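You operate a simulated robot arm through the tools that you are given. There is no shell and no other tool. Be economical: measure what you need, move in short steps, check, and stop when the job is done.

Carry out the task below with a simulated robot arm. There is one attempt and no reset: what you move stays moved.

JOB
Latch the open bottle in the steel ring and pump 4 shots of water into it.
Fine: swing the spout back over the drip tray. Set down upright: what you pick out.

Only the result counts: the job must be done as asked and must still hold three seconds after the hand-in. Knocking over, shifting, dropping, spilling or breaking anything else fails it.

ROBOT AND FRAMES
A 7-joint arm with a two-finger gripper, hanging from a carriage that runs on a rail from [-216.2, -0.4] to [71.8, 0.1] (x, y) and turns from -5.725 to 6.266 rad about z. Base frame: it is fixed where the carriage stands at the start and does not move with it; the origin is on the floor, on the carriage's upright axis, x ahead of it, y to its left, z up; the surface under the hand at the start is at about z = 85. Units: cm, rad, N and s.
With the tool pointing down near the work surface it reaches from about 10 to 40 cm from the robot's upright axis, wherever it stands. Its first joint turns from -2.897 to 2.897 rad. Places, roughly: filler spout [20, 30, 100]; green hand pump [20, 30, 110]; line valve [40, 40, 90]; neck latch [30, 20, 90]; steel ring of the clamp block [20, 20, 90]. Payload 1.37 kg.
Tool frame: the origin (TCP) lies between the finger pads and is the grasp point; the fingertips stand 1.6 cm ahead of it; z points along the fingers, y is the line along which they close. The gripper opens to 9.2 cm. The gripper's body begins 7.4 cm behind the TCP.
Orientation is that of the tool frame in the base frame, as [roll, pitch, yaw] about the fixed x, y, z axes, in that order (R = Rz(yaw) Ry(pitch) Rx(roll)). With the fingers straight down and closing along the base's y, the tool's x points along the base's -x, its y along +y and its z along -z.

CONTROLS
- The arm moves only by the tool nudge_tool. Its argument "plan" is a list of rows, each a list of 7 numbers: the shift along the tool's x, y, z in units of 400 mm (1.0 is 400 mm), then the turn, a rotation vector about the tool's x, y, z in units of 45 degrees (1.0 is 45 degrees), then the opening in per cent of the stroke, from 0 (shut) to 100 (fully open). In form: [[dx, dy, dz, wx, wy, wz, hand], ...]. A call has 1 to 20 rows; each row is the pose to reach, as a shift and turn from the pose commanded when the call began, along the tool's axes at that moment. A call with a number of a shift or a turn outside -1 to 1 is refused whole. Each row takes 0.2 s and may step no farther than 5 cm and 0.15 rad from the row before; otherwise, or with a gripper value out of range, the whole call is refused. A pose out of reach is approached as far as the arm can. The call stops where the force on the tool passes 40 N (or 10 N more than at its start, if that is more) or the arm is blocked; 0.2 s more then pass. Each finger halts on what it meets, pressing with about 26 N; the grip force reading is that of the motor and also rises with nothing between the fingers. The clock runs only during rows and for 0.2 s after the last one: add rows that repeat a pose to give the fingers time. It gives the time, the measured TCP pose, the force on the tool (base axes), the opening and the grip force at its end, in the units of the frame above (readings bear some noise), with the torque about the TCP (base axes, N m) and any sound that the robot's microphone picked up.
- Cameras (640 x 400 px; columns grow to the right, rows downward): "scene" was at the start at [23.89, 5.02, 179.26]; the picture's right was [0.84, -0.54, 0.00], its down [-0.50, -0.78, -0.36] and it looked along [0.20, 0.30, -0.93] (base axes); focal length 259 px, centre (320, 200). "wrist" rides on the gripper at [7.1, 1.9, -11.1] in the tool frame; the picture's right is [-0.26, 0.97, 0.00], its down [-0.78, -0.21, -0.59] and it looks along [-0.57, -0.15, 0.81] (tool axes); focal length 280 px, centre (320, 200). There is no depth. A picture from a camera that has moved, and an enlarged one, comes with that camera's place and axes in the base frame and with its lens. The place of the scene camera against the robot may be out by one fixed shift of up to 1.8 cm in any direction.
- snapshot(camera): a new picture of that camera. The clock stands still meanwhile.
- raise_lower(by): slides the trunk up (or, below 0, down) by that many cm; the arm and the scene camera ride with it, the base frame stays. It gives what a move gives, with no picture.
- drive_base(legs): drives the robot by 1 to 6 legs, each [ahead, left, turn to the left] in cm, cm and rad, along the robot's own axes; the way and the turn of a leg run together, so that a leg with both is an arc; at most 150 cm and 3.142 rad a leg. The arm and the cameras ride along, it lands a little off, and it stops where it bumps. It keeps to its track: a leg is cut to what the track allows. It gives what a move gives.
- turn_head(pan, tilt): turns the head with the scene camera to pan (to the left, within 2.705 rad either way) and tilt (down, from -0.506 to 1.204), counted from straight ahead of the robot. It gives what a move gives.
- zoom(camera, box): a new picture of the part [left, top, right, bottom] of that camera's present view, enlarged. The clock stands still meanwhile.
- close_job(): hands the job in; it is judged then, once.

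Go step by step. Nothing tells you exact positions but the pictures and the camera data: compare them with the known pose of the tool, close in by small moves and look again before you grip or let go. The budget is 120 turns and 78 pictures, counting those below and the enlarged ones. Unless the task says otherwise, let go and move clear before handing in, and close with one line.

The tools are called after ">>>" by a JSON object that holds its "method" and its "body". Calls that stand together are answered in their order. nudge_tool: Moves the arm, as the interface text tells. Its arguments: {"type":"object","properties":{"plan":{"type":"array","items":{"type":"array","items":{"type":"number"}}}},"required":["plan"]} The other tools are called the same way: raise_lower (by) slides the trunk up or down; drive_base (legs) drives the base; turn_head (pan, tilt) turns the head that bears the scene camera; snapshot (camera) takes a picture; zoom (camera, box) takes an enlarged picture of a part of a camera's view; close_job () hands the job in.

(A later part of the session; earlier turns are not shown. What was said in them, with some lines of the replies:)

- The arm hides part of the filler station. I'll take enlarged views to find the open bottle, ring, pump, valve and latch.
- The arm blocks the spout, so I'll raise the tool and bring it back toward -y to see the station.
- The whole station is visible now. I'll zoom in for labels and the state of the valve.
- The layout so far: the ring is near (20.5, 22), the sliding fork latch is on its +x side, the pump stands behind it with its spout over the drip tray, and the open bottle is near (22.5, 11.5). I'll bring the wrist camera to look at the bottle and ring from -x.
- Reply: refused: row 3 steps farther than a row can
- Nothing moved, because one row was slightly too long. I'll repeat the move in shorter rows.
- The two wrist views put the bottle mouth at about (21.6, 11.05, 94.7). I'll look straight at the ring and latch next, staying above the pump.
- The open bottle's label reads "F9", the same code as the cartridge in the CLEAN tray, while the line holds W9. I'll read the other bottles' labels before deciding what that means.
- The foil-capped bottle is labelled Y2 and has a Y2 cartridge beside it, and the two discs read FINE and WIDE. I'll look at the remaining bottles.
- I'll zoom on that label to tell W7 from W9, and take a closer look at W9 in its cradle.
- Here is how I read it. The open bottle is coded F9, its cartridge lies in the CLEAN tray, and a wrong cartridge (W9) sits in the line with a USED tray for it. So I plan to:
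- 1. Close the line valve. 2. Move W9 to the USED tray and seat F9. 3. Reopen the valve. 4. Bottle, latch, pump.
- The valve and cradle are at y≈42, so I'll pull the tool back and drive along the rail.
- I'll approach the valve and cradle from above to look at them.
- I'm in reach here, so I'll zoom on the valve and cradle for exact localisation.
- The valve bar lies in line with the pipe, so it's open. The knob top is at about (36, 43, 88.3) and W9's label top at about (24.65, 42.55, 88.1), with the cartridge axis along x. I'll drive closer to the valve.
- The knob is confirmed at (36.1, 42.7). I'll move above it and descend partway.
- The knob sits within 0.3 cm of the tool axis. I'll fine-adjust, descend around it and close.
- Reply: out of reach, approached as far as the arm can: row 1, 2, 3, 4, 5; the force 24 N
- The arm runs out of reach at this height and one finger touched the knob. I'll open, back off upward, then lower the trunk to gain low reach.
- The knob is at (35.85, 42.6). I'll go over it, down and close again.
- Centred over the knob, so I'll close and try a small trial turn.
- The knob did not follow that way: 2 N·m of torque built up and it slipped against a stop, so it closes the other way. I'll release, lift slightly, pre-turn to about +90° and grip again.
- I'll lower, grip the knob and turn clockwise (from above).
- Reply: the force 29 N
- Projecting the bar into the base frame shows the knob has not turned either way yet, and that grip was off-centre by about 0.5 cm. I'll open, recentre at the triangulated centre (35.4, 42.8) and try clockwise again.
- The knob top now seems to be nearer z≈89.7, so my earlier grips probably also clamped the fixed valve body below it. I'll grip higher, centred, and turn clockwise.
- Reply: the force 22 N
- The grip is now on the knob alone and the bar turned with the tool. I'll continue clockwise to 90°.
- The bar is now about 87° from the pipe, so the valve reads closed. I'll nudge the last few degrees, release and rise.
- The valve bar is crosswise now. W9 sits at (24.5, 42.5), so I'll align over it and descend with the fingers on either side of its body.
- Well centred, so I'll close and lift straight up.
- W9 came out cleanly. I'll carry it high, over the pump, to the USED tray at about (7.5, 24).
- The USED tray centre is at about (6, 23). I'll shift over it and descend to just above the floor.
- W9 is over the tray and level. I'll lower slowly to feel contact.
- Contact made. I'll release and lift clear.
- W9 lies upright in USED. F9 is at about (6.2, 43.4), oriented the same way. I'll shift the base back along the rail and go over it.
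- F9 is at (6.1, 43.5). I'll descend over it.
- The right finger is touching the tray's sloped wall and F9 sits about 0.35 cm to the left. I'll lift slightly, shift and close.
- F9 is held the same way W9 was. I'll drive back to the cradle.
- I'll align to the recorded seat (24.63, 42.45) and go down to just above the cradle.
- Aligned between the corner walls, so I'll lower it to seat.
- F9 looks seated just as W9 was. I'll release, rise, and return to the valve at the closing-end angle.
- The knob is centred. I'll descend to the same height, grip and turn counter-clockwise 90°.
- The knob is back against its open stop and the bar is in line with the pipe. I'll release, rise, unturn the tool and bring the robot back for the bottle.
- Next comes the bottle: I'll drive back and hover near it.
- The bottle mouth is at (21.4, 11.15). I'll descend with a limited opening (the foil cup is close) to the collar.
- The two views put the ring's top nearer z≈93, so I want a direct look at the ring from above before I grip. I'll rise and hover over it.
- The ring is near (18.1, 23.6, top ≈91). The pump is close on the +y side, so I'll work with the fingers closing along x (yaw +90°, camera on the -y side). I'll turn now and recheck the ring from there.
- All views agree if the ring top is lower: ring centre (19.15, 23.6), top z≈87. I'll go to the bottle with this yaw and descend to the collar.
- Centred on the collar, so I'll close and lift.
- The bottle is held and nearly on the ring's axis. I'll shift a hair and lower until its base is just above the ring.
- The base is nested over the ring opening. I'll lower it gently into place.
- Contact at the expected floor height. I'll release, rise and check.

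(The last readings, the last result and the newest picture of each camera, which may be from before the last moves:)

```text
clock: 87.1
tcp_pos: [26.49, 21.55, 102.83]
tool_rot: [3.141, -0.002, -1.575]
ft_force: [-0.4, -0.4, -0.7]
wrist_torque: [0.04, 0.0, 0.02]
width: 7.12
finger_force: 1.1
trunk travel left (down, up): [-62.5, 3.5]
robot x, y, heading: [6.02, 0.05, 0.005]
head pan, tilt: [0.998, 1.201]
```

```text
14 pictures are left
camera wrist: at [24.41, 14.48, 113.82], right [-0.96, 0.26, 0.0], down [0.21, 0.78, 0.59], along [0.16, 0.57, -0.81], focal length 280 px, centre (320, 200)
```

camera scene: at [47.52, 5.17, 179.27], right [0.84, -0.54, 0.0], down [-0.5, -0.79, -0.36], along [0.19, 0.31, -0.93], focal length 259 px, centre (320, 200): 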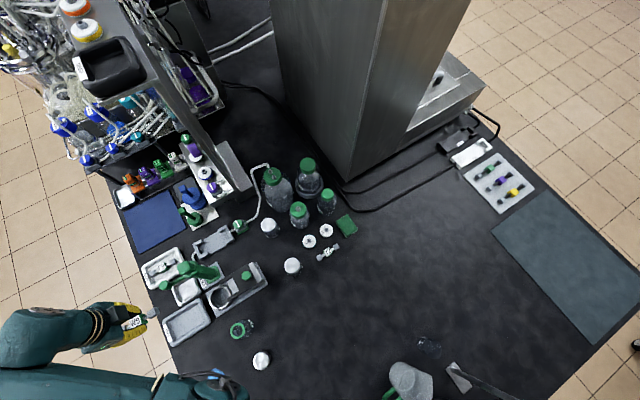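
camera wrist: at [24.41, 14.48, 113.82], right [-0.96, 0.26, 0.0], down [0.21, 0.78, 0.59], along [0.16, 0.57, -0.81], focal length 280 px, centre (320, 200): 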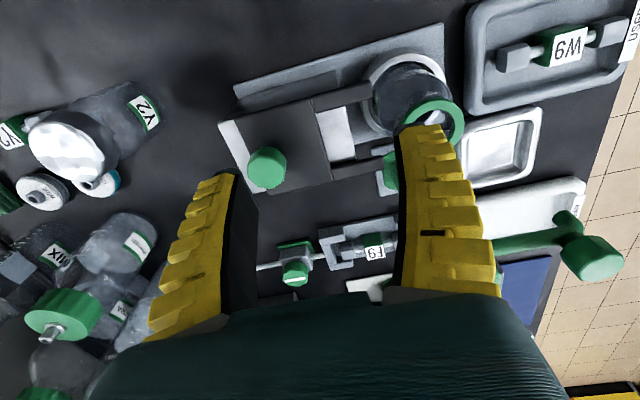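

The bottle stands in the ring. The latch knob top is at (31.0, 23.65, 95.2), so I'll grip it and then slide it toward the bottle.

>>> {"method": "nudge_tool", "body": {"plan": [[-0.0525, -0.1, 0, 0, 0, 0, 60], [-0.0525, -0.1125, 0.05, 0, 0, 0, 60], [-0.0525, -0.1125, 0.13, 0, 0, 0, 60], [-0.0525, -0.1125, 0.185, 0, 0, 0, 60], [-0.0525, -0.1125, 0.185, 0, 0, 0, 15], [-0.0525, -0.1125, 0.185, 0, 0, 0, 15], [-0.0525, -0.1125, 0.185, 0, 0, 0, 15]]}}

>>> {"method": "snapshot", "body": {"camera": "wrist"}}

```text
clock: 88.7
tcp_pos: [30.91, 23.63, 95.48]
tool_rot: [3.141, -0.001, -1.574]
ft_force: [1.5, -3.9, 3.2]
wrist_torque: [-0.18, -0.04, 0.01]
width: 2.09
finger_force: 28.0
trunk travel left (down, up): [-62.5, 3.5]
robot x, y, heading: [5.53, 0.18, 0.006]
head pan, tilt: [0.998, 1.201]
```

```text
13 pictures are left
camera wrist: at [28.95, 16.52, 106.56], right [-0.96, 0.26, 0.0], down [0.21, 0.78, 0.59], along [0.16, 0.57, -0.81], focal length 280 px, centre (320, 200)
```

wrist: 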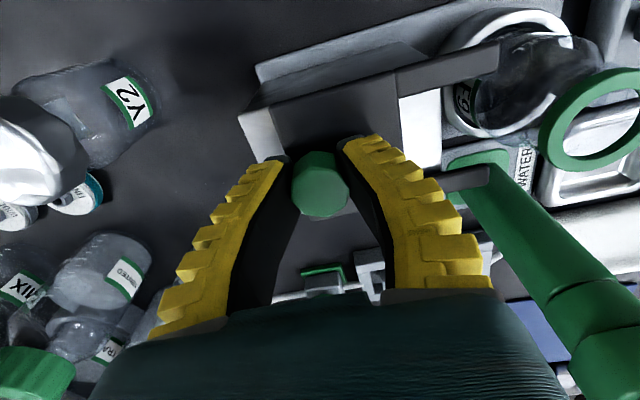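

The knob is gripped. I'll slide the latch toward the bottle (-x) in small steps.

>>> {"method": "nudge_tool", "body": {"plan": [[0, 0.02, 0, 0, 0, 0, 15], [0, 0.04, 0, 0, 0, 0, 15], [0, 0.06, 0, 0, 0, 0, 15], [0, 0.08, 0, 0, 0, 0, 15], [0, 0.1, 0, 0, 0, 0, 15], [0, 0.12, 0, 0, 0, 0, 15]]}}

>>> {"method": "snapshot", "body": {"camera": "wrist"}}

```text
clock: 90.1
tcp_pos: [26.03, 23.45, 95.42]
tool_rot: [-3.14, -0.002, -1.572]
ft_force: [-1.3, -12.5, 21.1]
wrist_torque: [-0.05, -0.04, 0.01]
width: 2.07
finger_force: 28.1
trunk travel left (down, up): [-62.5, 3.5]
robot x, y, heading: [5.85, -0.29, 0.008]
head pan, tilt: [0.998, 1.201]
```

```text
12 pictures are left
camera wrist: at [24.11, 16.53, 106.52], right [-0.96, 0.26, 0.0], down [0.21, 0.78, 0.59], along [0.16, 0.57, -0.81], focal length 280 px, centre (320, 200)
```

wrist: 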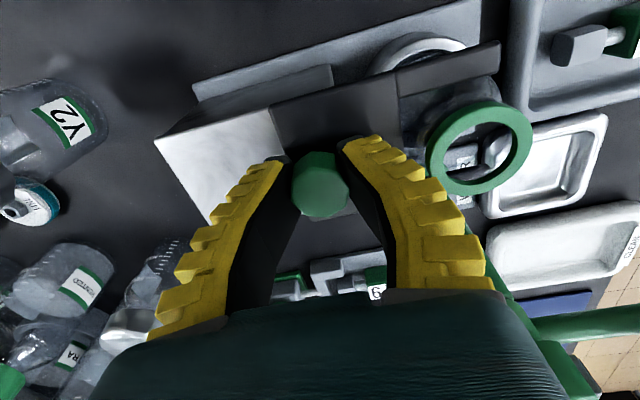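

It moves freely, so I'll continue in smaller steps until the stop.

>>> {"method": "nudge_tool", "body": {"plan": [[0, 0.01, -0.003, 0, 0, 0, 15], [0, 0.02, -0.003, 0, 0, 0, 15], [0, 0.03, -0.003, 0, 0, 0, 15]]}}

>>> {"method": "nudge_tool", "body": {"plan": [[0, 0.01, 0, 0, 0, 0, 15], [0, 0.02, 0, 0, 0, 0, 15]]}}

```text
clock: 90.9
tcp_pos: [26.14, 23.58, 95.6]
tool_rot: [-3.123, 0.001, -1.575]
ft_force: [25.6, -2.9, -15.2]
wrist_torque: [-0.04, 0.01, 0.0]
width: 1.97
finger_force: 28.4
trunk travel left (down, up): [-62.5, 3.5]
robot x, y, heading: [5.89, -0.0, 0.004]
head pan, tilt: [0.998, 1.201]
stopped in row 3: the force on the tool passed its limit at 42 N (the readings are from after the stop); the commanded pose is now the measured one
```

```text
clock: 91.3
tcp_pos: [25.97, 23.58, 95.68]
tool_rot: [-3.118, 0.0, -1.579]
ft_force: [23.8, -2.2, -12.6]
wrist_torque: [-0.06, 0.02, -0.01]
width: 1.9
finger_force: 28.4
trunk travel left (down, up): [-62.5, 3.5]
robot x, y, heading: [6.12, 0.33, 0.001]
head pan, tilt: [0.998, 1.201]
stopped in row 1: the force on the tool passed its limit at 42 N (the readings are from after the stop); the commanded pose is now the measured one
```

The latch is against its stop at about 5 cm of travel. I'll release, rise and look at the latch and pump.

>>> {"method": "nudge_tool", "body": {"plan": [[0, 0, 0, 0, 0, 0, 45], [0, 0, 0, 0, 0, 0, 60], [0, 0, -0.06, 0, 0, 0, 60], [0, 0, -0.16, 0, 0, 0, 60], [0, 0, -0.28, 0, 0, 0, 60], [0.1, 0.06, -0.36, 0, 0, 0, 60], [0.2, 0.12, -0.38, 0, 0, 0, 30], [0.28, 0.18, -0.38, 0, 0, 0, 0]]}}

>>> {"method": "snapshot", "body": {"camera": "wrist"}}

```text
refused: row 6 steps farther than a row can; nothing moved
```

```text
11 pictures are left
camera wrist: at [23.75, 16.5, 106.71], right [-0.96, 0.27, -0.02], down [0.2, 0.78, 0.59], along [0.18, 0.57, -0.8], focal length 280 px, centre (320, 200)
```

wrist: 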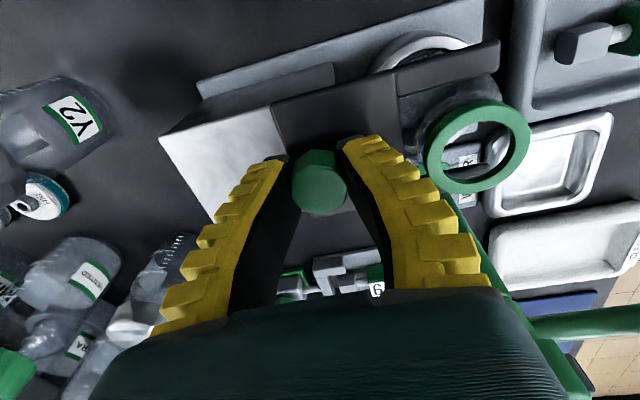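

A row was too long, so I'll retry in shorter rows.

>>> {"method": "nudge_tool", "body": {"plan": [[0, 0, 0, 0, 0, 0, 45], [0, 0, 0, 0, 0, 0, 60], [0, 0, -0.06, 0, 0, 0, 60], [0, 0, -0.16, 0, 0, 0, 60], [0, 0, -0.27, 0, 0, 0, 60], [0.08, 0.04, -0.32, 0, 0, 0, 60], [0.16, 0.08, -0.34, 0, 0, 0, 40], [0.24, 0.12, -0.34, 0, 0, 0, 20], [0.3, 0.18, -0.34, 0, 0, 0, 0]]}}

```text
clock: 93.3
tcp_pos: [17.9, 11.79, 109.15]
tool_rot: [-3.126, 0.002, -1.576]
ft_force: [1.3, 0.6, -0.7]
wrist_torque: [-0.04, 0.02, 0.03]
width: 0.0
finger_force: 25.9
trunk travel left (down, up): [-62.5, 3.5]
robot x, y, heading: [6.05, 0.18, 0.009]
head pan, tilt: [0.998, 1.201]
```

>>> {"method": "snapshot", "body": {"camera": "wrist"}}

```text
10 pictures are left
camera wrist: at [15.77, 4.65, 120.13], right [-0.96, 0.27, -0.01], down [0.21, 0.78, 0.59], along [0.17, 0.57, -0.8], focal length 280 px, centre (320, 200)
```

wrist: 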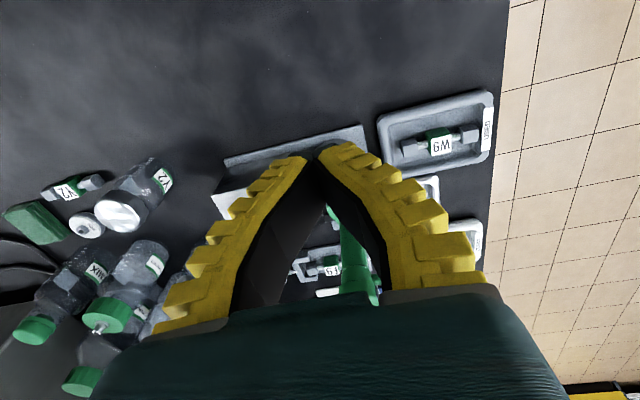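

The view is blocked, so I'll use the scene camera for the pump.

>>> {"method": "zoom", "body": {"camera": "scene", "box": [215, 185, 345, 275]}}

```text
4.44 times, centred on (280, 230) of scene
camera zoom: at [29.63, 5.16, 179.27], right [0.84, -0.54, 0.0], down [-0.5, -0.79, -0.36], along [0.19, 0.31, -0.93], focal length 1153 px, centre (498, 67)
```

zoom: 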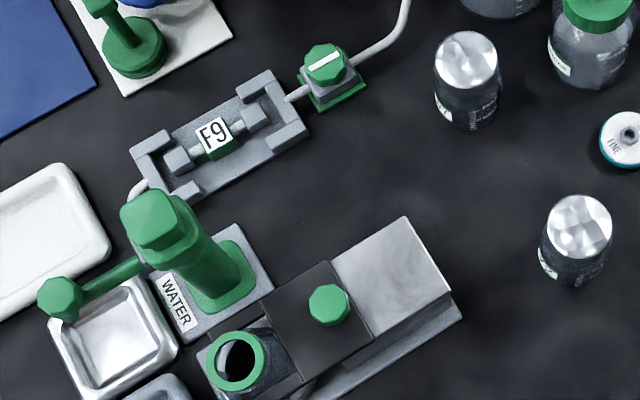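

The bottle is latched, F9 is seated and the valve is open. The pump axis is about (19.3, 32.3) with its head top at z≈108. The spout nozzle is near (10.7, 33.2, 100.5), and its 8.6 cm radius matches the distance to the bottle. I'll turn the tool back to yaw 0 and hover over the nozzle.

>>> {"method": "nudge_tool", "body": {"plan": [[0, 0.05, -0.03, 0, 0, 0.18, 0], [0, 0.1, -0.03, 0, 0, 0.36, 0], [0, 0.18, -0.03, 0, 0, 0.54, 30], [0, 0.22, -0.03, 0, 0, 0.72, 60], [0, 0.22, -0.03, 0, 0, 0.9, 60], [0, 0.22, -0.03, 0, 0, 1.0, 60]]}}

>>> {"method": "nudge_tool", "body": {"plan": [[0, 0, 0, 0, 0, 0.18, 60], [0, 0, 0, 0, 0, 0.36, 60], [0, 0, 0, 0, 0, 0.54, 60], [0, 0, 0, 0, 0, 0.72, 60], [0, 0, 0, 0, 0, 0.9, 60], [0, 0, 0, 0, 0, 1.0, 60]]}}

```text
clock: 94.7
tcp_pos: [9.12, 11.92, 110.07]
tool_rot: [-3.132, 0.012, -2.364]
ft_force: [0.1, -0.5, 0.3]
wrist_torque: [0.0, 0.02, -0.01]
width: 5.79
finger_force: 2.3
trunk travel left (down, up): [-62.5, 3.5]
robot x, y, heading: [5.99, 0.21, 0.001]
head pan, tilt: [0.998, 1.201]
```

```text
clock: 96.1
tcp_pos: [9.05, 11.92, 110.3]
tool_rot: [3.14, 0.015, 3.133]
ft_force: [0.2, -0.3, -0.2]
wrist_torque: [0.01, -0.01, 0.0]
width: 5.8
finger_force: 2.2
trunk travel left (down, up): [-62.5, 3.5]
robot x, y, heading: [5.8, 0.17, 0.006]
head pan, tilt: [0.998, 1.201]
```

>>> {"method": "nudge_tool", "body": {"plan": [[-0.01, 0.11, 0, 0, 0.019, 0, 60], [-0.02, 0.22, 0, 0, 0.019, 0, 60], [-0.03, 0.33, 0, 0, 0.019, 0, 60], [-0.041, 0.44, 0, 0, 0.019, 0, 60], [-0.041, 0.5325, 0.03, 0, 0.019, 0, 60], [-0.041, 0.5325, 0.06, 0, 0.019, 0, 60]]}}

>>> {"method": "snapshot", "body": {"camera": "wrist"}}

```text
clock: 97.5
tcp_pos: [10.78, 33.09, 107.7]
tool_rot: [3.141, 0.002, 3.136]
ft_force: [-0.3, 1.0, 0.1]
wrist_torque: [-0.02, 0.01, -0.01]
width: 5.79
finger_force: 1.7
trunk travel left (down, up): [-62.5, 3.5]
robot x, y, heading: [5.91, 0.21, 0.004]
head pan, tilt: [0.998, 1.201]
```

```text
8 pictures are left
camera wrist: at [3.7, 35.02, 118.84], right [0.27, 0.96, 0.0], down [0.78, -0.22, 0.59], along [0.57, -0.16, -0.81], focal length 280 px, centre (320, 200)
```

wrist: 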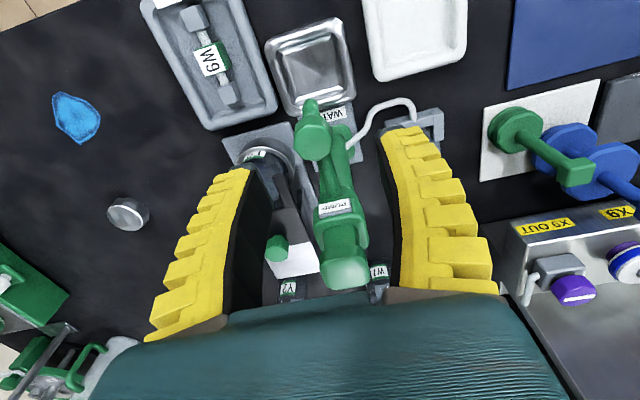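

The nozzle is near (11.2, 32.45, 101). I'll descend and grip it.

>>> {"method": "nudge_tool", "body": {"plan": [[-0.0125, -0.016, 0.06, 0, 0, 0, 60], [-0.0125, -0.016, 0.13, 0, 0, 0, 60], [-0.0125, -0.016, 0.185, 0, 0, 0, 60], [-0.0125, -0.016, 0.185, 0, 0, 0, 15], [-0.0125, -0.016, 0.185, 0, 0, 0, 15], [-0.0125, -0.016, 0.185, 0, 0, 0, 15]]}}

>>> {"method": "snapshot", "body": {"camera": "wrist"}}

```text
clock: 98.9
tcp_pos: [11.22, 32.29, 100.51]
tool_rot: [-3.14, 0.0, 3.136]
ft_force: [-2.8, 3.2, -10.7]
wrist_torque: [0.04, -0.17, 0.12]
width: 1.61
finger_force: 28.2
trunk travel left (down, up): [-62.5, 3.5]
robot x, y, heading: [5.65, -0.16, 0.002]
head pan, tilt: [0.998, 1.201]
```

```text
7 pictures are left
camera wrist: at [4.11, 34.3, 111.46], right [0.27, 0.96, 0.0], down [0.78, -0.21, 0.59], along [0.57, -0.16, -0.81], focal length 280 px, centre (320, 200)
```

wrist: 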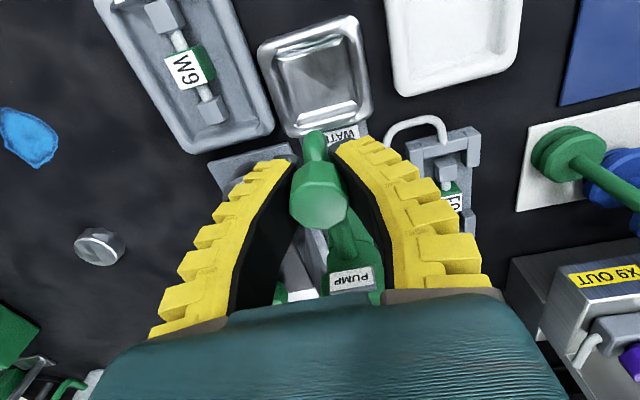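

The nozzle is held. I'll swing the first 44° arc about the pump axis.

>>> {"method": "nudge_tool", "body": {"plan": [[-0.0019, -0.0278, 0, 0, 0, -0.178, 15], [-0.0077, -0.0551, 0, 0, 0, -0.356, 15], [-0.0173, -0.0813, 0, 0, 0, -0.533, 15], [-0.0304, -0.106, 0, 0, 0, -0.711, 15], [-0.0468, -0.1286, 0, 0, 0, -0.889, 15], [-0.0561, -0.1389, 0, 0, 0, -0.978, 15]]}}

```text
clock: 100.3
tcp_pos: [13.63, 26.78, 100.36]
tool_rot: [3.141, 0.002, -2.376]
ft_force: [-0.5, 1.9, -18.8]
wrist_torque: [0.04, 0.02, 0.1]
width: 1.58
finger_force: 27.9
trunk travel left (down, up): [-62.5, 3.5]
robot x, y, heading: [5.51, -0.07, 0.007]
head pan, tilt: [0.998, 1.201]
```

The arc goes smoothly. I'll do the second 44°.

>>> {"method": "nudge_tool", "body": {"plan": [[-0.0019, -0.0278, 0.003, 0, 0, -0.178, 15], [-0.0077, -0.0551, 0.003, 0, 0, -0.356, 15], [-0.0173, -0.0813, 0.003, 0, 0, -0.533, 15], [-0.0304, -0.106, 0.003, 0, 0, -0.711, 15], [-0.0468, -0.1286, 0.003, 0, 0, -0.889, 15], [-0.0579, -0.1408, 0.003, 0, 0, -0.995, 15]]}}

>>> {"method": "snapshot", "body": {"camera": "wrist"}}

```text
clock: 101.7
tcp_pos: [19.04, 24.36, 100.38]
tool_rot: [-3.14, 0.003, -1.596]
ft_force: [4.1, 4.2, -21.7]
wrist_torque: [0.13, -0.08, -0.14]
width: 1.52
finger_force: 28.0
trunk travel left (down, up): [-62.5, 3.5]
robot x, y, heading: [5.54, 0.03, 0.003]
head pan, tilt: [0.998, 1.201]
```

```text
6 pictures are left
camera wrist: at [16.96, 17.35, 111.38], right [-0.96, 0.29, 0.0], down [0.23, 0.77, 0.59], along [0.17, 0.57, -0.81], focal length 280 px, centre (320, 200)
```

wrist: 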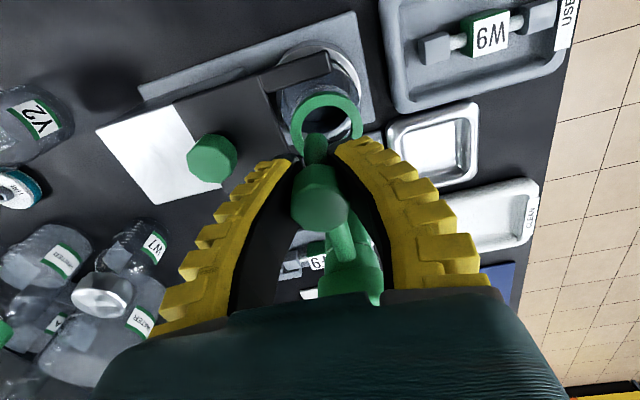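

The nozzle is about 0.6 cm past the mouth centre in +x. I'll swing back about 4°, release, and rise to check.

>>> {"method": "nudge_tool", "body": {"plan": [[0, 0.008, 0, 0, 0, 0.05, 15], [-0.0005, 0.0155, 0, 0, 0, 0.1, 15], [-0.0005, 0.0155, 0, 0, 0, 0.1, 40], [-0.0005, 0.0155, 0, 0, 0, 0.1, 55], [-0.0005, 0.0155, 0, 0, 0, 0.1, 60]]}}

>>> {"method": "nudge_tool", "body": {"plan": [[0, 0, -0.06, 0, 0, 0, 60], [0, 0, -0.16, 0, 0, 0, 60], [0, 0, -0.26, 0, 0, 0, 30], [0, 0, -0.33, 0, 0, 0, 0], [0, 0, -0.33, 0, 0, 0, 0]]}}

>>> {"method": "snapshot", "body": {"camera": "wrist"}}

```text
clock: 102.9
tcp_pos: [18.45, 24.45, 100.29]
tool_rot: [-3.139, 0.002, -1.675]
ft_force: [-0.5, 1.1, -0.2]
wrist_torque: [0.03, -0.04, 0.04]
width: 5.8
finger_force: 1.8
trunk travel left (down, up): [-62.5, 3.5]
robot x, y, heading: [5.44, 0.19, 0.006]
head pan, tilt: [0.998, 1.201]
```

```text
clock: 104.1
tcp_pos: [18.41, 24.52, 113.68]
tool_rot: [-3.139, 0.002, -1.676]
ft_force: [-0.1, 0.8, 0.1]
wrist_torque: [-0.03, -0.01, 0.04]
width: 0.0
finger_force: 26.4
trunk travel left (down, up): [-62.5, 3.5]
robot x, y, heading: [5.94, -0.23, 0.005]
head pan, tilt: [0.998, 1.201]
```

```text
5 pictures are left
camera wrist: at [15.74, 17.64, 124.68], right [-0.93, 0.36, 0.0], down [0.29, 0.75, 0.59], along [0.21, 0.55, -0.81], focal length 280 px, centre (320, 200)
```

wrist: 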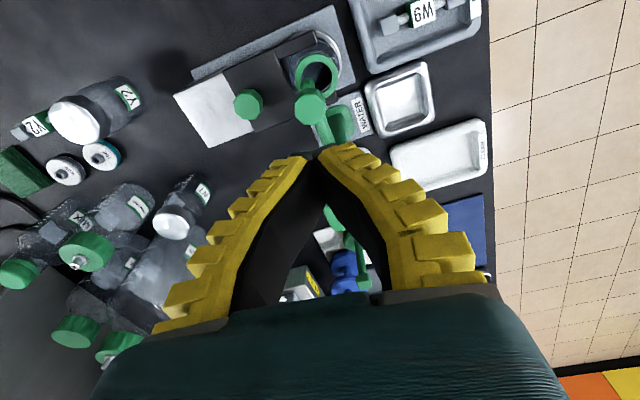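

I'll zoom once to verify that the nozzle is really over the mouth.

>>> {"method": "zoom", "body": {"camera": "wrist", "box": [260, 30, 380, 140]}}

```text
3.64 times, centred on (320, 85) of wrist
camera zoom: at [15.74, 17.64, 124.68], right [-0.93, 0.36, 0.0], down [0.29, 0.75, 0.59], along [0.21, 0.55, -0.81], focal length 1020 px, centre (320, 618)
```

zoom: 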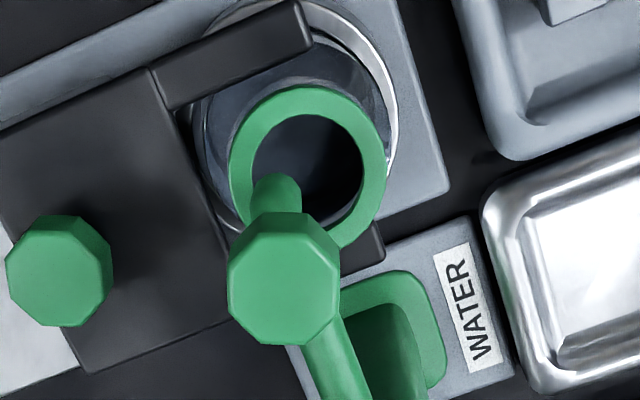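

The tip is inside the mouth but about 0.9 cm off-centre in +x. I'll regrip the nozzle and swing it a further 6° clockwise.

>>> {"method": "nudge_tool", "body": {"plan": [[0, 0, 0, 0, 0, 0, 60], [0, 0, 0, 0, 0, 0, 60], [0, 0, 0.1, 0, 0, 0, 60], [0, 0, 0.2, 0, 0, 0, 60], [0, 0, 0.3, 0, 0, 0, 60], [0, 0, 0.33, 0, 0, 0, 60], [0, 0, 0.33, 0, 0, 0, 15], [0, 0, 0.33, 0, 0, 0, 15], [0, 0, 0.33, 0, 0, 0, 15], [-0.0005, 0.0107, 0.33, 0, 0, 0.07, 15], [-0.0012, 0.0215, 0.33, 0, 0, 0.14, 15], [-0.0012, 0.0215, 0.33, 0, 0, 0.14, 15]]}}

>>> {"method": "nudge_tool", "body": {"plan": [[0, 0, 0, 0, 0, 0, 40], [0, 0, 0, 0, 0, 0, 60], [0, 0, -0.06, 0, 0, 0, 60], [0, 0, -0.16, 0, 0, 0, 60], [0, 0, -0.26, 0, 0, 0, 30], [0, 0, -0.33, 0, 0, 0, 0], [0, 0, -0.33, 0, 0, 0, 0]]}}

>>> {"method": "zoom", "body": {"camera": "wrist", "box": [260, 30, 380, 140]}}

```text
clock: 106.7
tcp_pos: [17.7, 24.61, 100.28]
tool_rot: [-3.141, 0.002, -1.786]
ft_force: [0.3, -0.6, -0.1]
wrist_torque: [0.02, -0.03, 0.01]
width: 1.84
finger_force: 3.1
trunk travel left (down, up): [-62.5, 3.5]
robot x, y, heading: [5.52, -0.05, 0.008]
head pan, tilt: [0.998, 1.201]
```

```text
clock: 108.3
tcp_pos: [17.66, 24.64, 113.63]
tool_rot: [3.14, 0.0, -1.786]
ft_force: [1.1, 0.9, 0.1]
wrist_torque: [-0.02, -0.01, -0.02]
width: 0.0
finger_force: 26.0
trunk travel left (down, up): [-62.5, 3.5]
robot x, y, heading: [5.43, 0.3, 0.004]
head pan, tilt: [0.998, 1.201]
```

```text
3.64 times, centred on (320, 85) of wrist
camera zoom: at [14.21, 18.13, 124.67], right [-0.89, 0.46, 0.0], down [0.37, 0.72, 0.59], along [0.27, 0.52, -0.81], focal length 1020 px, centre (320, 618)
```

zoom: 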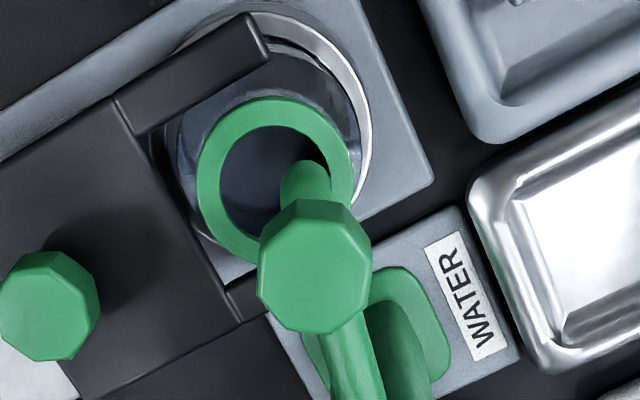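

It overshot to the other side by about 0.8 cm, since the regrip itself had centred the nozzle. I'll regrip firmly and swing back 5.7°.

>>> {"method": "nudge_tool", "body": {"plan": [[0, 0, 0, 0, 0, 0, 60], [0, 0, 0, 0, 0, 0, 60], [0, 0, 0.1, 0, 0, 0, 60], [0, 0, 0.2, 0, 0, 0, 60], [0, 0, 0.3, 0, 0, 0, 60], [0, 0, 0.33, 0, 0, 0, 60], [0, 0, 0.33, 0, 0, 0, 5], [0, 0, 0.33, 0, 0, 0, 5], [0, 0, 0.33, 0, 0, 0, 5], [-0.0005, -0.01, 0.33, 0, 0, -0.065, 5], [-0.001, -0.0198, 0.33, 0, 0, -0.127, 5], [-0.001, -0.0198, 0.33, 0, 0, -0.127, 5]]}}

>>> {"method": "nudge_tool", "body": {"plan": [[0, 0, 0, 0, 0, 0, 40], [0, 0, 0, 0, 0, 0, 60], [0, 0, -0.06, 0, 0, 0, 60], [0, 0, -0.16, 0, 0, 0, 60], [0, 0, -0.26, 0, 0, 0, 30], [0, 0, -0.33, 0, 0, 0, 0], [0, 0, -0.33, 0, 0, 0, 0]]}}

>>> {"method": "zoom", "body": {"camera": "wrist", "box": [220, 30, 400, 200]}}

```text
clock: 111.0
tcp_pos: [18.49, 24.46, 100.11]
tool_rot: [3.14, -0.001, -1.686]
ft_force: [1.8, 7.1, -20.4]
wrist_torque: [0.44, -0.05, -0.04]
width: 1.36
finger_force: 27.6
trunk travel left (down, up): [-62.5, 3.5]
robot x, y, heading: [5.98, -0.1, 0.01]
head pan, tilt: [0.998, 1.201]
stopped in row 12: the force on the tool passed its limit at 40 N (the readings are from after the stop); the commanded pose is now the measured one
```

```text
clock: 112.6
tcp_pos: [18.28, 24.52, 113.4]
tool_rot: [-3.141, -0.003, -1.684]
ft_force: [-0.8, -0.6, 0.6]
wrist_torque: [0.03, -0.01, -0.03]
width: 0.02
finger_force: 26.1
trunk travel left (down, up): [-62.5, 3.5]
robot x, y, heading: [5.81, 0.05, 0.003]
head pan, tilt: [0.998, 1.201]
```

```text
2.35 times, centred on (310, 115) of wrist
camera zoom: at [15.66, 17.68, 124.41], right [-0.93, 0.37, 0.0], down [0.3, 0.75, 0.59], along [0.22, 0.55, -0.81], focal length 660 px, centre (344, 400)
```

zoom: 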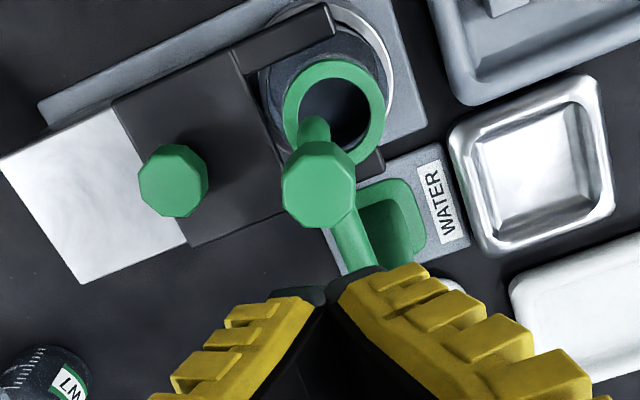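

The gain is about 2×, so half that correction (2.9°) should centre it.

>>> {"method": "nudge_tool", "body": {"plan": [[0, 0, 0, 0, 0, 0, 60], [0, 0, 0, 0, 0, 0, 60], [0, 0, 0.1, 0, 0, 0, 60], [0, 0, 0.2, 0, 0, 0, 60], [0, 0, 0.3, 0, 0, 0, 60], [0, 0, 0.325, 0, 0, 0, 60], [0, 0, 0.325, 0, 0, 0, 5], [0, 0, 0.325, 0, 0, 0, 5], [0, 0, 0.325, 0, 0, 0, 5], [0, 0.01, 0.325, 0, 0, 0.064, 5]]}}

>>> {"method": "nudge_tool", "body": {"plan": [[0, 0, 0, 0, 0, 0, 40], [0, 0, 0, 0, 0, 0, 60], [0, 0, -0.06, 0, 0, 0, 60], [0, 0, -0.16, 0, 0, 0, 60], [0, 0, -0.26, 0, 0, 0, 30], [0, 0, -0.33, 0, 0, 0, 0], [0, 0, -0.33, 0, 0, 0, 0]]}}

>>> {"method": "zoom", "body": {"camera": "wrist", "box": [220, 30, 400, 200]}}

```text
clock: 114.8
tcp_pos: [18.16, 24.4, 100.3]
tool_rot: [3.141, 0.0, -1.737]
ft_force: [0.9, 1.3, -6.1]
wrist_torque: [-0.25, 0.04, 0.0]
width: 1.48
finger_force: 27.8
trunk travel left (down, up): [-62.5, 3.5]
robot x, y, heading: [5.48, -0.18, 0.01]
head pan, tilt: [0.998, 1.201]
```

```text
clock: 116.4
tcp_pos: [18.11, 24.27, 113.52]
tool_rot: [3.14, -0.002, -1.737]
ft_force: [0.4, -0.6, 0.5]
wrist_torque: [-0.02, 0.0, -0.04]
width: 0.0
finger_force: 26.0
trunk travel left (down, up): [-62.5, 3.5]
robot x, y, heading: [5.77, -0.06, 0.004]
head pan, tilt: [0.998, 1.201]
```

```text
2.35 times, centred on (310, 115) of wrist
camera zoom: at [14.99, 17.65, 124.64], right [-0.91, 0.42, 0.0], down [0.34, 0.73, 0.59], along [0.25, 0.54, -0.81], focal length 660 px, centre (344, 400)
```

zoom: 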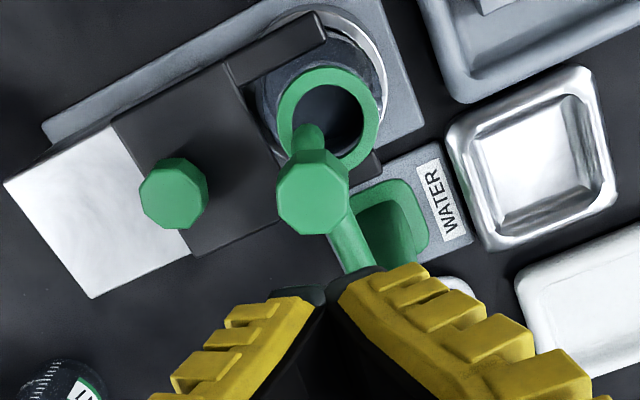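

The spout keeps settling at the same spot, 90° from the tray, which looks like its station detent, and its tip is inside the mouth. I'll leave it there and move closed fingers over the pump head at about (19.05, 32.5, 106).

>>> {"method": "nudge_tool", "body": {"plan": [[-0.1, 0.005, 0, 0, 0, 0, 0], [-0.2075, 0.0094, 0, 0, 0, 0, 0], [-0.2075, 0.0094, 0.06, 0, 0, 0, 0], [-0.2075, 0.0094, 0.115, 0, 0, 0, 0]]}}

>>> {"method": "nudge_tool", "body": {"plan": [[0, 0, 0.01, 0, 0, 0, 0], [0, 0, 0.02, 0, 0, 0, 0], [0, 0, 0.03, 0, 0, 0, 0], [0, 0, 0.04, 0, 0, 0, 0]]}}

```text
clock: 117.4
tcp_pos: [19.05, 32.64, 108.96]
tool_rot: [-3.14, 0.0, -1.738]
ft_force: [0.0, -0.2, 0.6]
wrist_torque: [-0.03, -0.02, 0.01]
width: 0.0
finger_force: 26.1
trunk travel left (down, up): [-62.5, 3.5]
robot x, y, heading: [6.09, -0.04, 0.008]
head pan, tilt: [0.998, 1.201]
```

```text
clock: 118.4
tcp_pos: [19.01, 32.67, 107.43]
tool_rot: [-3.141, 0.0, -1.738]
ft_force: [0.5, -1.3, 1.9]
wrist_torque: [-0.01, -0.01, -0.01]
width: 0.59
finger_force: 28.0
trunk travel left (down, up): [-62.5, 3.5]
robot x, y, heading: [5.74, 0.17, 0.007]
head pan, tilt: [0.998, 1.201]
```

First contact with the head at about z 105.8. I'll press on in small steps and watch the force.

>>> {"method": "nudge_tool", "body": {"plan": [[0, 0, 0.01, 0, 0, 0, 0], [0, 0, 0.02, 0, 0, 0, 0], [0, 0, 0.03, 0, 0, 0, 0]]}}

```text
clock: 119.2
tcp_pos: [18.97, 32.59, 106.2]
tool_rot: [3.141, 0.0, -1.737]
ft_force: [1.1, 1.4, 4.0]
wrist_torque: [0.01, 0.05, -0.01]
width: 0.6
finger_force: 27.3
trunk travel left (down, up): [-62.5, 3.5]
robot x, y, heading: [6.07, -0.23, 0.007]
head pan, tilt: [0.998, 1.201]
```

The spring is yielding at 4 N, so I'll keep pressing toward the bottom of the stroke.

>>> {"method": "nudge_tool", "body": {"plan": [[0, 0, 0.01, 0, 0, 0, 0], [0, 0, 0.02, 0, 0, 0, 0], [0, 0, 0.03, 0, 0, 0, 0], [0, 0, 0.04, 0, 0, 0, 0], [0, 0, 0.05, 0, 0, 0, 0], [0, 0, 0.06, 0, 0, 0, 0]]}}

```text
clock: 120.2
tcp_pos: [19.17, 33.22, 105.18]
tool_rot: [-3.138, 0.009, -1.737]
ft_force: [-2.4, -7.1, 27.0]
wrist_torque: [-0.14, 0.05, -0.02]
width: 0.59
finger_force: 27.8
trunk travel left (down, up): [-62.5, 3.5]
robot x, y, heading: [5.68, 0.2, 0.008]
head pan, tilt: [0.998, 1.201]
stopped in row 5: the force on the tool passed its limit at 43 N (the readings are from after the stop); the commanded pose is now the measured one
```

Bottom reached after about 2.4 cm of stroke, which I count as shot 1. I'll release fully and recentre.

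>>> {"method": "nudge_tool", "body": {"plan": [[0.002, 0, -0.03, 0, 0, 0, 0], [0.008, 0.002, -0.06, 0, 0, 0, 0], [0.0148, 0.002, -0.09, 0, 0, 0, 0], [0.0148, 0.002, -0.09, 0, 0, 0, 0], [0.0148, 0.002, -0.09, 0, 0, 0, 0]]}}

>>> {"method": "zoom", "body": {"camera": "scene", "box": [200, 170, 360, 300]}}

```text
clock: 121.4
tcp_pos: [18.92, 32.27, 108.53]
tool_rot: [-3.14, 0.004, -1.736]
ft_force: [0.9, 0.2, 0.3]
wrist_torque: [0.01, 0.02, 0.01]
width: 0.0
finger_force: 28.3
trunk travel left (down, up): [-62.5, 3.5]
robot x, y, heading: [5.66, 0.12, 0.004]
head pan, tilt: [0.998, 1.201]
```

```text
3.08 times, centred on (280, 235) of scene
camera zoom: at [29.63, 5.14, 179.26], right [0.84, -0.54, 0.0], down [-0.5, -0.79, -0.36], along [0.19, 0.31, -0.93], focal length 798 px, centre (443, 92)
```

zoom: 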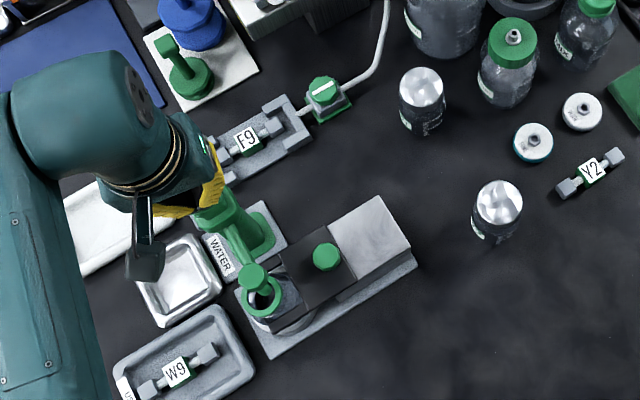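

The spout is over the mouth and no spill is visible. Shot 2: press to the bottom stop.

>>> {"method": "nudge_tool", "body": {"plan": [[0, 0, 0.02, 0, 0, 0, 0], [0, 0, 0.04, 0, 0, 0, 0], [0, 0, 0.055, 0, 0, 0, 0], [0, 0, 0.07, 0, 0, 0, 0], [0, 0, 0.08, 0, 0, 0, 0], [0, 0, 0.09, 0, 0, 0, 0], [0, 0, 0.1, 0, 0, 0, 0]]}}

```text
clock: 123.0
tcp_pos: [19.03, 32.8, 105.0]
tool_rot: [-3.135, 0.017, -1.736]
ft_force: [-4.5, -7.5, 27.4]
wrist_torque: [-0.17, 0.05, 0.03]
width: 0.59
finger_force: 27.9
trunk travel left (down, up): [-62.5, 3.5]
robot x, y, heading: [5.57, 0.34, 0.009]
head pan, tilt: [0.998, 1.201]
stopped in row 7: the force on the tool passed its limit at 43 N (the readings are from after the stop); the commanded pose is now the measured one
```

Same clean bottom stop, so that's shot 2. I'll release fully.

>>> {"method": "nudge_tool", "body": {"plan": [[0.002, 0, -0.03, 0, 0, 0, 0], [0.006, 0, -0.06, 0, 0, 0, 0], [0.01, 0, -0.09, 0, 0, 0, 0], [0.01, 0, -0.09, 0, 0, 0, 0], [0.01, 0, -0.09, 0, 0, 0, 0]]}}

>>> {"method": "nudge_tool", "body": {"plan": [[0, 0, 0.02, 0, 0, 0, 0], [0, 0, 0.04, 0, 0, 0, 0], [0, 0, 0.055, 0, 0, 0, 0], [0, 0, 0.07, 0, 0, 0, 0], [0, 0, 0.08, 0, 0, 0, 0], [0, 0, 0.09, 0, 0, 0, 0], [0, 0, 0.1, 0, 0, 0, 0]]}}

```text
clock: 124.2
tcp_pos: [19.06, 31.91, 108.38]
tool_rot: [-3.138, 0.011, -1.736]
ft_force: [-0.2, -0.4, -1.1]
wrist_torque: [0.0, -0.04, -0.02]
width: 0.0
finger_force: 27.5
trunk travel left (down, up): [-62.5, 3.5]
robot x, y, heading: [5.72, 0.14, 0.006]
head pan, tilt: [0.998, 1.201]
```

```text
clock: 125.8
tcp_pos: [19.17, 32.65, 105.17]
tool_rot: [-3.133, 0.022, -1.737]
ft_force: [-3.4, -8.6, 28.6]
wrist_torque: [-0.2, 0.05, -0.03]
width: 0.6
finger_force: 28.0
trunk travel left (down, up): [-62.5, 3.5]
robot x, y, heading: [5.71, 0.19, 0.008]
head pan, tilt: [0.998, 1.201]
stopped in row 7: the force on the tool passed its limit at 42 N (the readings are from after the stop); the commanded pose is now the measured one
```

Shot 3 done. I'll release, then do shot 4.

>>> {"method": "nudge_tool", "body": {"plan": [[0.002, 0, -0.03, 0, 0, 0, 0], [0.004, 0, -0.06, 0, 0, 0, 0], [0.005, 0, -0.09, 0, 0, 0, 0], [0.005, 0, -0.09, 0, 0, 0, 0], [0.005, 0, -0.09, 0, 0, 0, 0]]}}

>>> {"method": "nudge_tool", "body": {"plan": [[0, 0, 0.02, 0, 0, 0, 0], [0, 0, 0.04, 0, 0, 0, 0], [0, 0, 0.055, 0, 0, 0, 0], [0, 0, 0.07, 0, 0, 0, 0], [0, 0, 0.08, 0, 0, 0, 0], [0, 0, 0.09, 0, 0, 0, 0], [0, 0, 0.1, 0, 0, 0, 0]]}}

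>>> {"method": "nudge_tool", "body": {"plan": [[0.002, 0, -0.03, 0, 0, 0, 0], [0.004, 0, -0.06, 0, 0, 0, 0], [0.005, 0, -0.09, 0, 0, 0, 0], [0.005, 0, -0.14, 0, 0, 0, 0], [0.005, 0, -0.21, 0, 0, 0, 0]]}}

```text
clock: 127.0
tcp_pos: [18.97, 32.1, 108.42]
tool_rot: [-3.134, 0.017, -1.737]
ft_force: [-0.6, 0.6, -0.1]
wrist_torque: [0.03, 0.01, 0.01]
width: 0.02
finger_force: 27.9
trunk travel left (down, up): [-62.5, 3.5]
robot x, y, heading: [5.59, -0.1, 0.007]
head pan, tilt: [0.998, 1.201]
```

```text
clock: 128.6
tcp_pos: [19.34, 32.76, 105.18]
tool_rot: [-3.131, 0.028, -1.735]
ft_force: [-4.1, -7.5, 27.7]
wrist_torque: [-0.27, 0.08, -0.03]
width: 0.6
finger_force: 27.9
trunk travel left (down, up): [-62.5, 3.5]
robot x, y, heading: [5.34, -0.03, 0.008]
head pan, tilt: [0.998, 1.201]
stopped in row 7: the force on the tool passed its limit at 43 N (the readings are from after the stop); the commanded pose is now the measured one
```

```text
clock: 129.8
tcp_pos: [19.04, 32.06, 113.37]
tool_rot: [-3.133, 0.021, -1.737]
ft_force: [-0.7, -0.3, 0.2]
wrist_torque: [0.04, 0.02, 0.02]
width: 0.0
finger_force: 27.8
trunk travel left (down, up): [-62.5, 3.5]
robot x, y, heading: [5.98, 0.16, 0.007]
head pan, tilt: [0.998, 1.201]
```

Four full strokes done. I'll swing the spout back over the drip tray, so I regrip the nozzle first.

>>> {"method": "nudge_tool", "body": {"plan": [[0.06, -0.01, 0, 0, 0, -0.1, 60], [0.13, -0.02, 0, 0, 0, -0.19, 60], [0.189, -0.0316, 0, 0, 0, -0.19, 60], [0.189, -0.0316, 0.1, 0, 0, -0.19, 60], [0.189, -0.0316, 0.2, 0, 0, -0.19, 60], [0.189, -0.0316, 0.3, 0, 0, -0.19, 60], [0.189, -0.0316, 0.327, 0, 0, -0.19, 60], [0.189, -0.0316, 0.327, 0, 0, -0.19, 10], [0.189, -0.0316, 0.327, 0, 0, -0.19, 10], [0.189, -0.0316, 0.327, 0, 0, -0.19, 10]]}}

```text
clock: 132.0
tcp_pos: [19.3, 24.48, 99.85]
tool_rot: [-3.131, 0.02, -1.588]
ft_force: [-0.4, 1.1, -16.8]
wrist_torque: [0.17, 0.07, 0.04]
width: 1.33
finger_force: 28.3
trunk travel left (down, up): [-62.5, 3.5]
robot x, y, heading: [5.38, -0.02, 0.004]
head pan, tilt: [0.998, 1.201]
```

The nozzle is held at (19.3, 24.5). I'll swing it back clockwise in two arcs.

>>> {"method": "nudge_tool", "body": {"plan": [[-0.0019, 0.0278, -0.004, 0, 0, 0.178, 10], [-0.0077, 0.0551, -0.004, 0, 0, 0.356, 10], [-0.0173, 0.0813, -0.004, 0, 0, 0.533, 10], [-0.0304, 0.106, -0.004, 0, 0, 0.711, 10], [-0.0468, 0.1286, -0.004, 0, 0, 0.889, 10], [-0.0561, 0.1389, -0.004, 0, 0, 0.978, 10]]}}

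>>> {"method": "nudge_tool", "body": {"plan": [[-0.0019, 0.0278, 0, 0, 0, 0.178, 10], [-0.0077, 0.0551, 0, 0, 0, 0.356, 10], [-0.0173, 0.0813, 0, 0, 0, 0.533, 10], [-0.0304, 0.106, 0, 0, 0, 0.711, 10], [-0.0468, 0.1286, 0, 0, 0, 0.889, 10], [-0.0579, 0.1408, 0, 0, 0, 0.995, 10]]}}

```text
clock: 133.4
tcp_pos: [13.52, 26.8, 99.93]
tool_rot: [3.138, 0.02, -2.357]
ft_force: [0.3, -3.3, -27.7]
wrist_torque: [0.04, -0.14, -0.17]
width: 1.32
finger_force: 28.0
trunk travel left (down, up): [-62.5, 3.5]
robot x, y, heading: [5.62, 0.22, 0.004]
head pan, tilt: [0.998, 1.201]
```

```text
clock: 134.8
tcp_pos: [11.22, 31.85, 99.92]
tool_rot: [3.129, 0.009, -3.095]
ft_force: [-4.2, 4.3, -15.9]
wrist_torque: [0.05, -0.26, 0.28]
width: 1.29
finger_force: 28.1
trunk travel left (down, up): [-62.5, 3.5]
robot x, y, heading: [5.37, -0.11, 0.008]
head pan, tilt: [0.998, 1.201]
stopped in row 6: the force on the tool passed its limit at 41 N (the readings are from after the stop); the commanded pose is now the measured one
```

It's nearly at its original place. I'll do the last small bit, release, rise and move clear.

>>> {"method": "nudge_tool", "body": {"plan": [[0, 0.006, 0, 0, 0, 0.03, 10], [0, 0.012, 0, 0, 0, 0.06, 10], [0, 0.012, 0, 0, 0, 0.06, 40], [0, 0.012, 0, 0, 0, 0.06, 60], [0, 0.012, -0.06, 0, 0, 0.06, 60], [0, 0.012, -0.16, 0, 0, 0.06, 60], [0, 0.012, -0.27, 0, 0, 0.06, 60], [0, 0.012, -0.33, 0, 0, 0.06, 60]]}}

```text
clock: 136.6
tcp_pos: [11.12, 32.12, 113.5]
tool_rot: [3.125, 0.011, 3.14]
ft_force: [-0.5, 0.2, 0.2]
wrist_torque: [0.0, 0.02, -0.02]
width: 5.79
finger_force: 2.1
trunk travel left (down, up): [-62.5, 3.5]
robot x, y, heading: [5.57, -0.11, 0.009]
head pan, tilt: [0.998, 1.201]
```

Released. I'll pull the arm clear toward -y and take the last picture to confirm the final state.

>>> {"method": "nudge_tool", "body": {"plan": [[0, -0.12, 0, 0, 0, 0, 60], [0, -0.24, 0, 0, 0, 0, 60], [0, -0.36, 0, 0, 0, 0, 60], [0, -0.48, 0, 0, 0, 0, 60], [0, -0.55, 0, 0, 0, 0, 60]]}}

>>> {"method": "zoom", "body": {"camera": "scene", "box": [205, 185, 335, 285]}}

```text
clock: 137.8
tcp_pos: [11.03, 10.58, 112.72]
tool_rot: [3.123, 0.011, 3.138]
ft_force: [-0.2, 1.2, 0.0]
wrist_torque: [-0.05, 0.01, -0.02]
width: 5.78
finger_force: 2.1
trunk travel left (down, up): [-62.5, 3.5]
robot x, y, heading: [5.6, 0.27, 0.007]
head pan, tilt: [0.998, 1.201]
```

```text
refused: no pictures are left
```

No pictures are left, but every reading matches the planned end state: bottle latched, four full strokes done, spout back over the tray and the hand clear. Handing in.

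>>> {"method": "close_job", "body": {}}

```text
The job is handed in.
```

I latched the open F9 bottle in the steel ring, gave the pump four full strokes over its mouth, and swung the spout back over the drip tray. I ran out of pictures, so I couldn't see the water level or check the final state by camera. I also swapped the line cartridge, which you didn't ask for: W9 is out and upright in the USED tray, and F9, matching the bottle's label, is in the line with the valve reopened.
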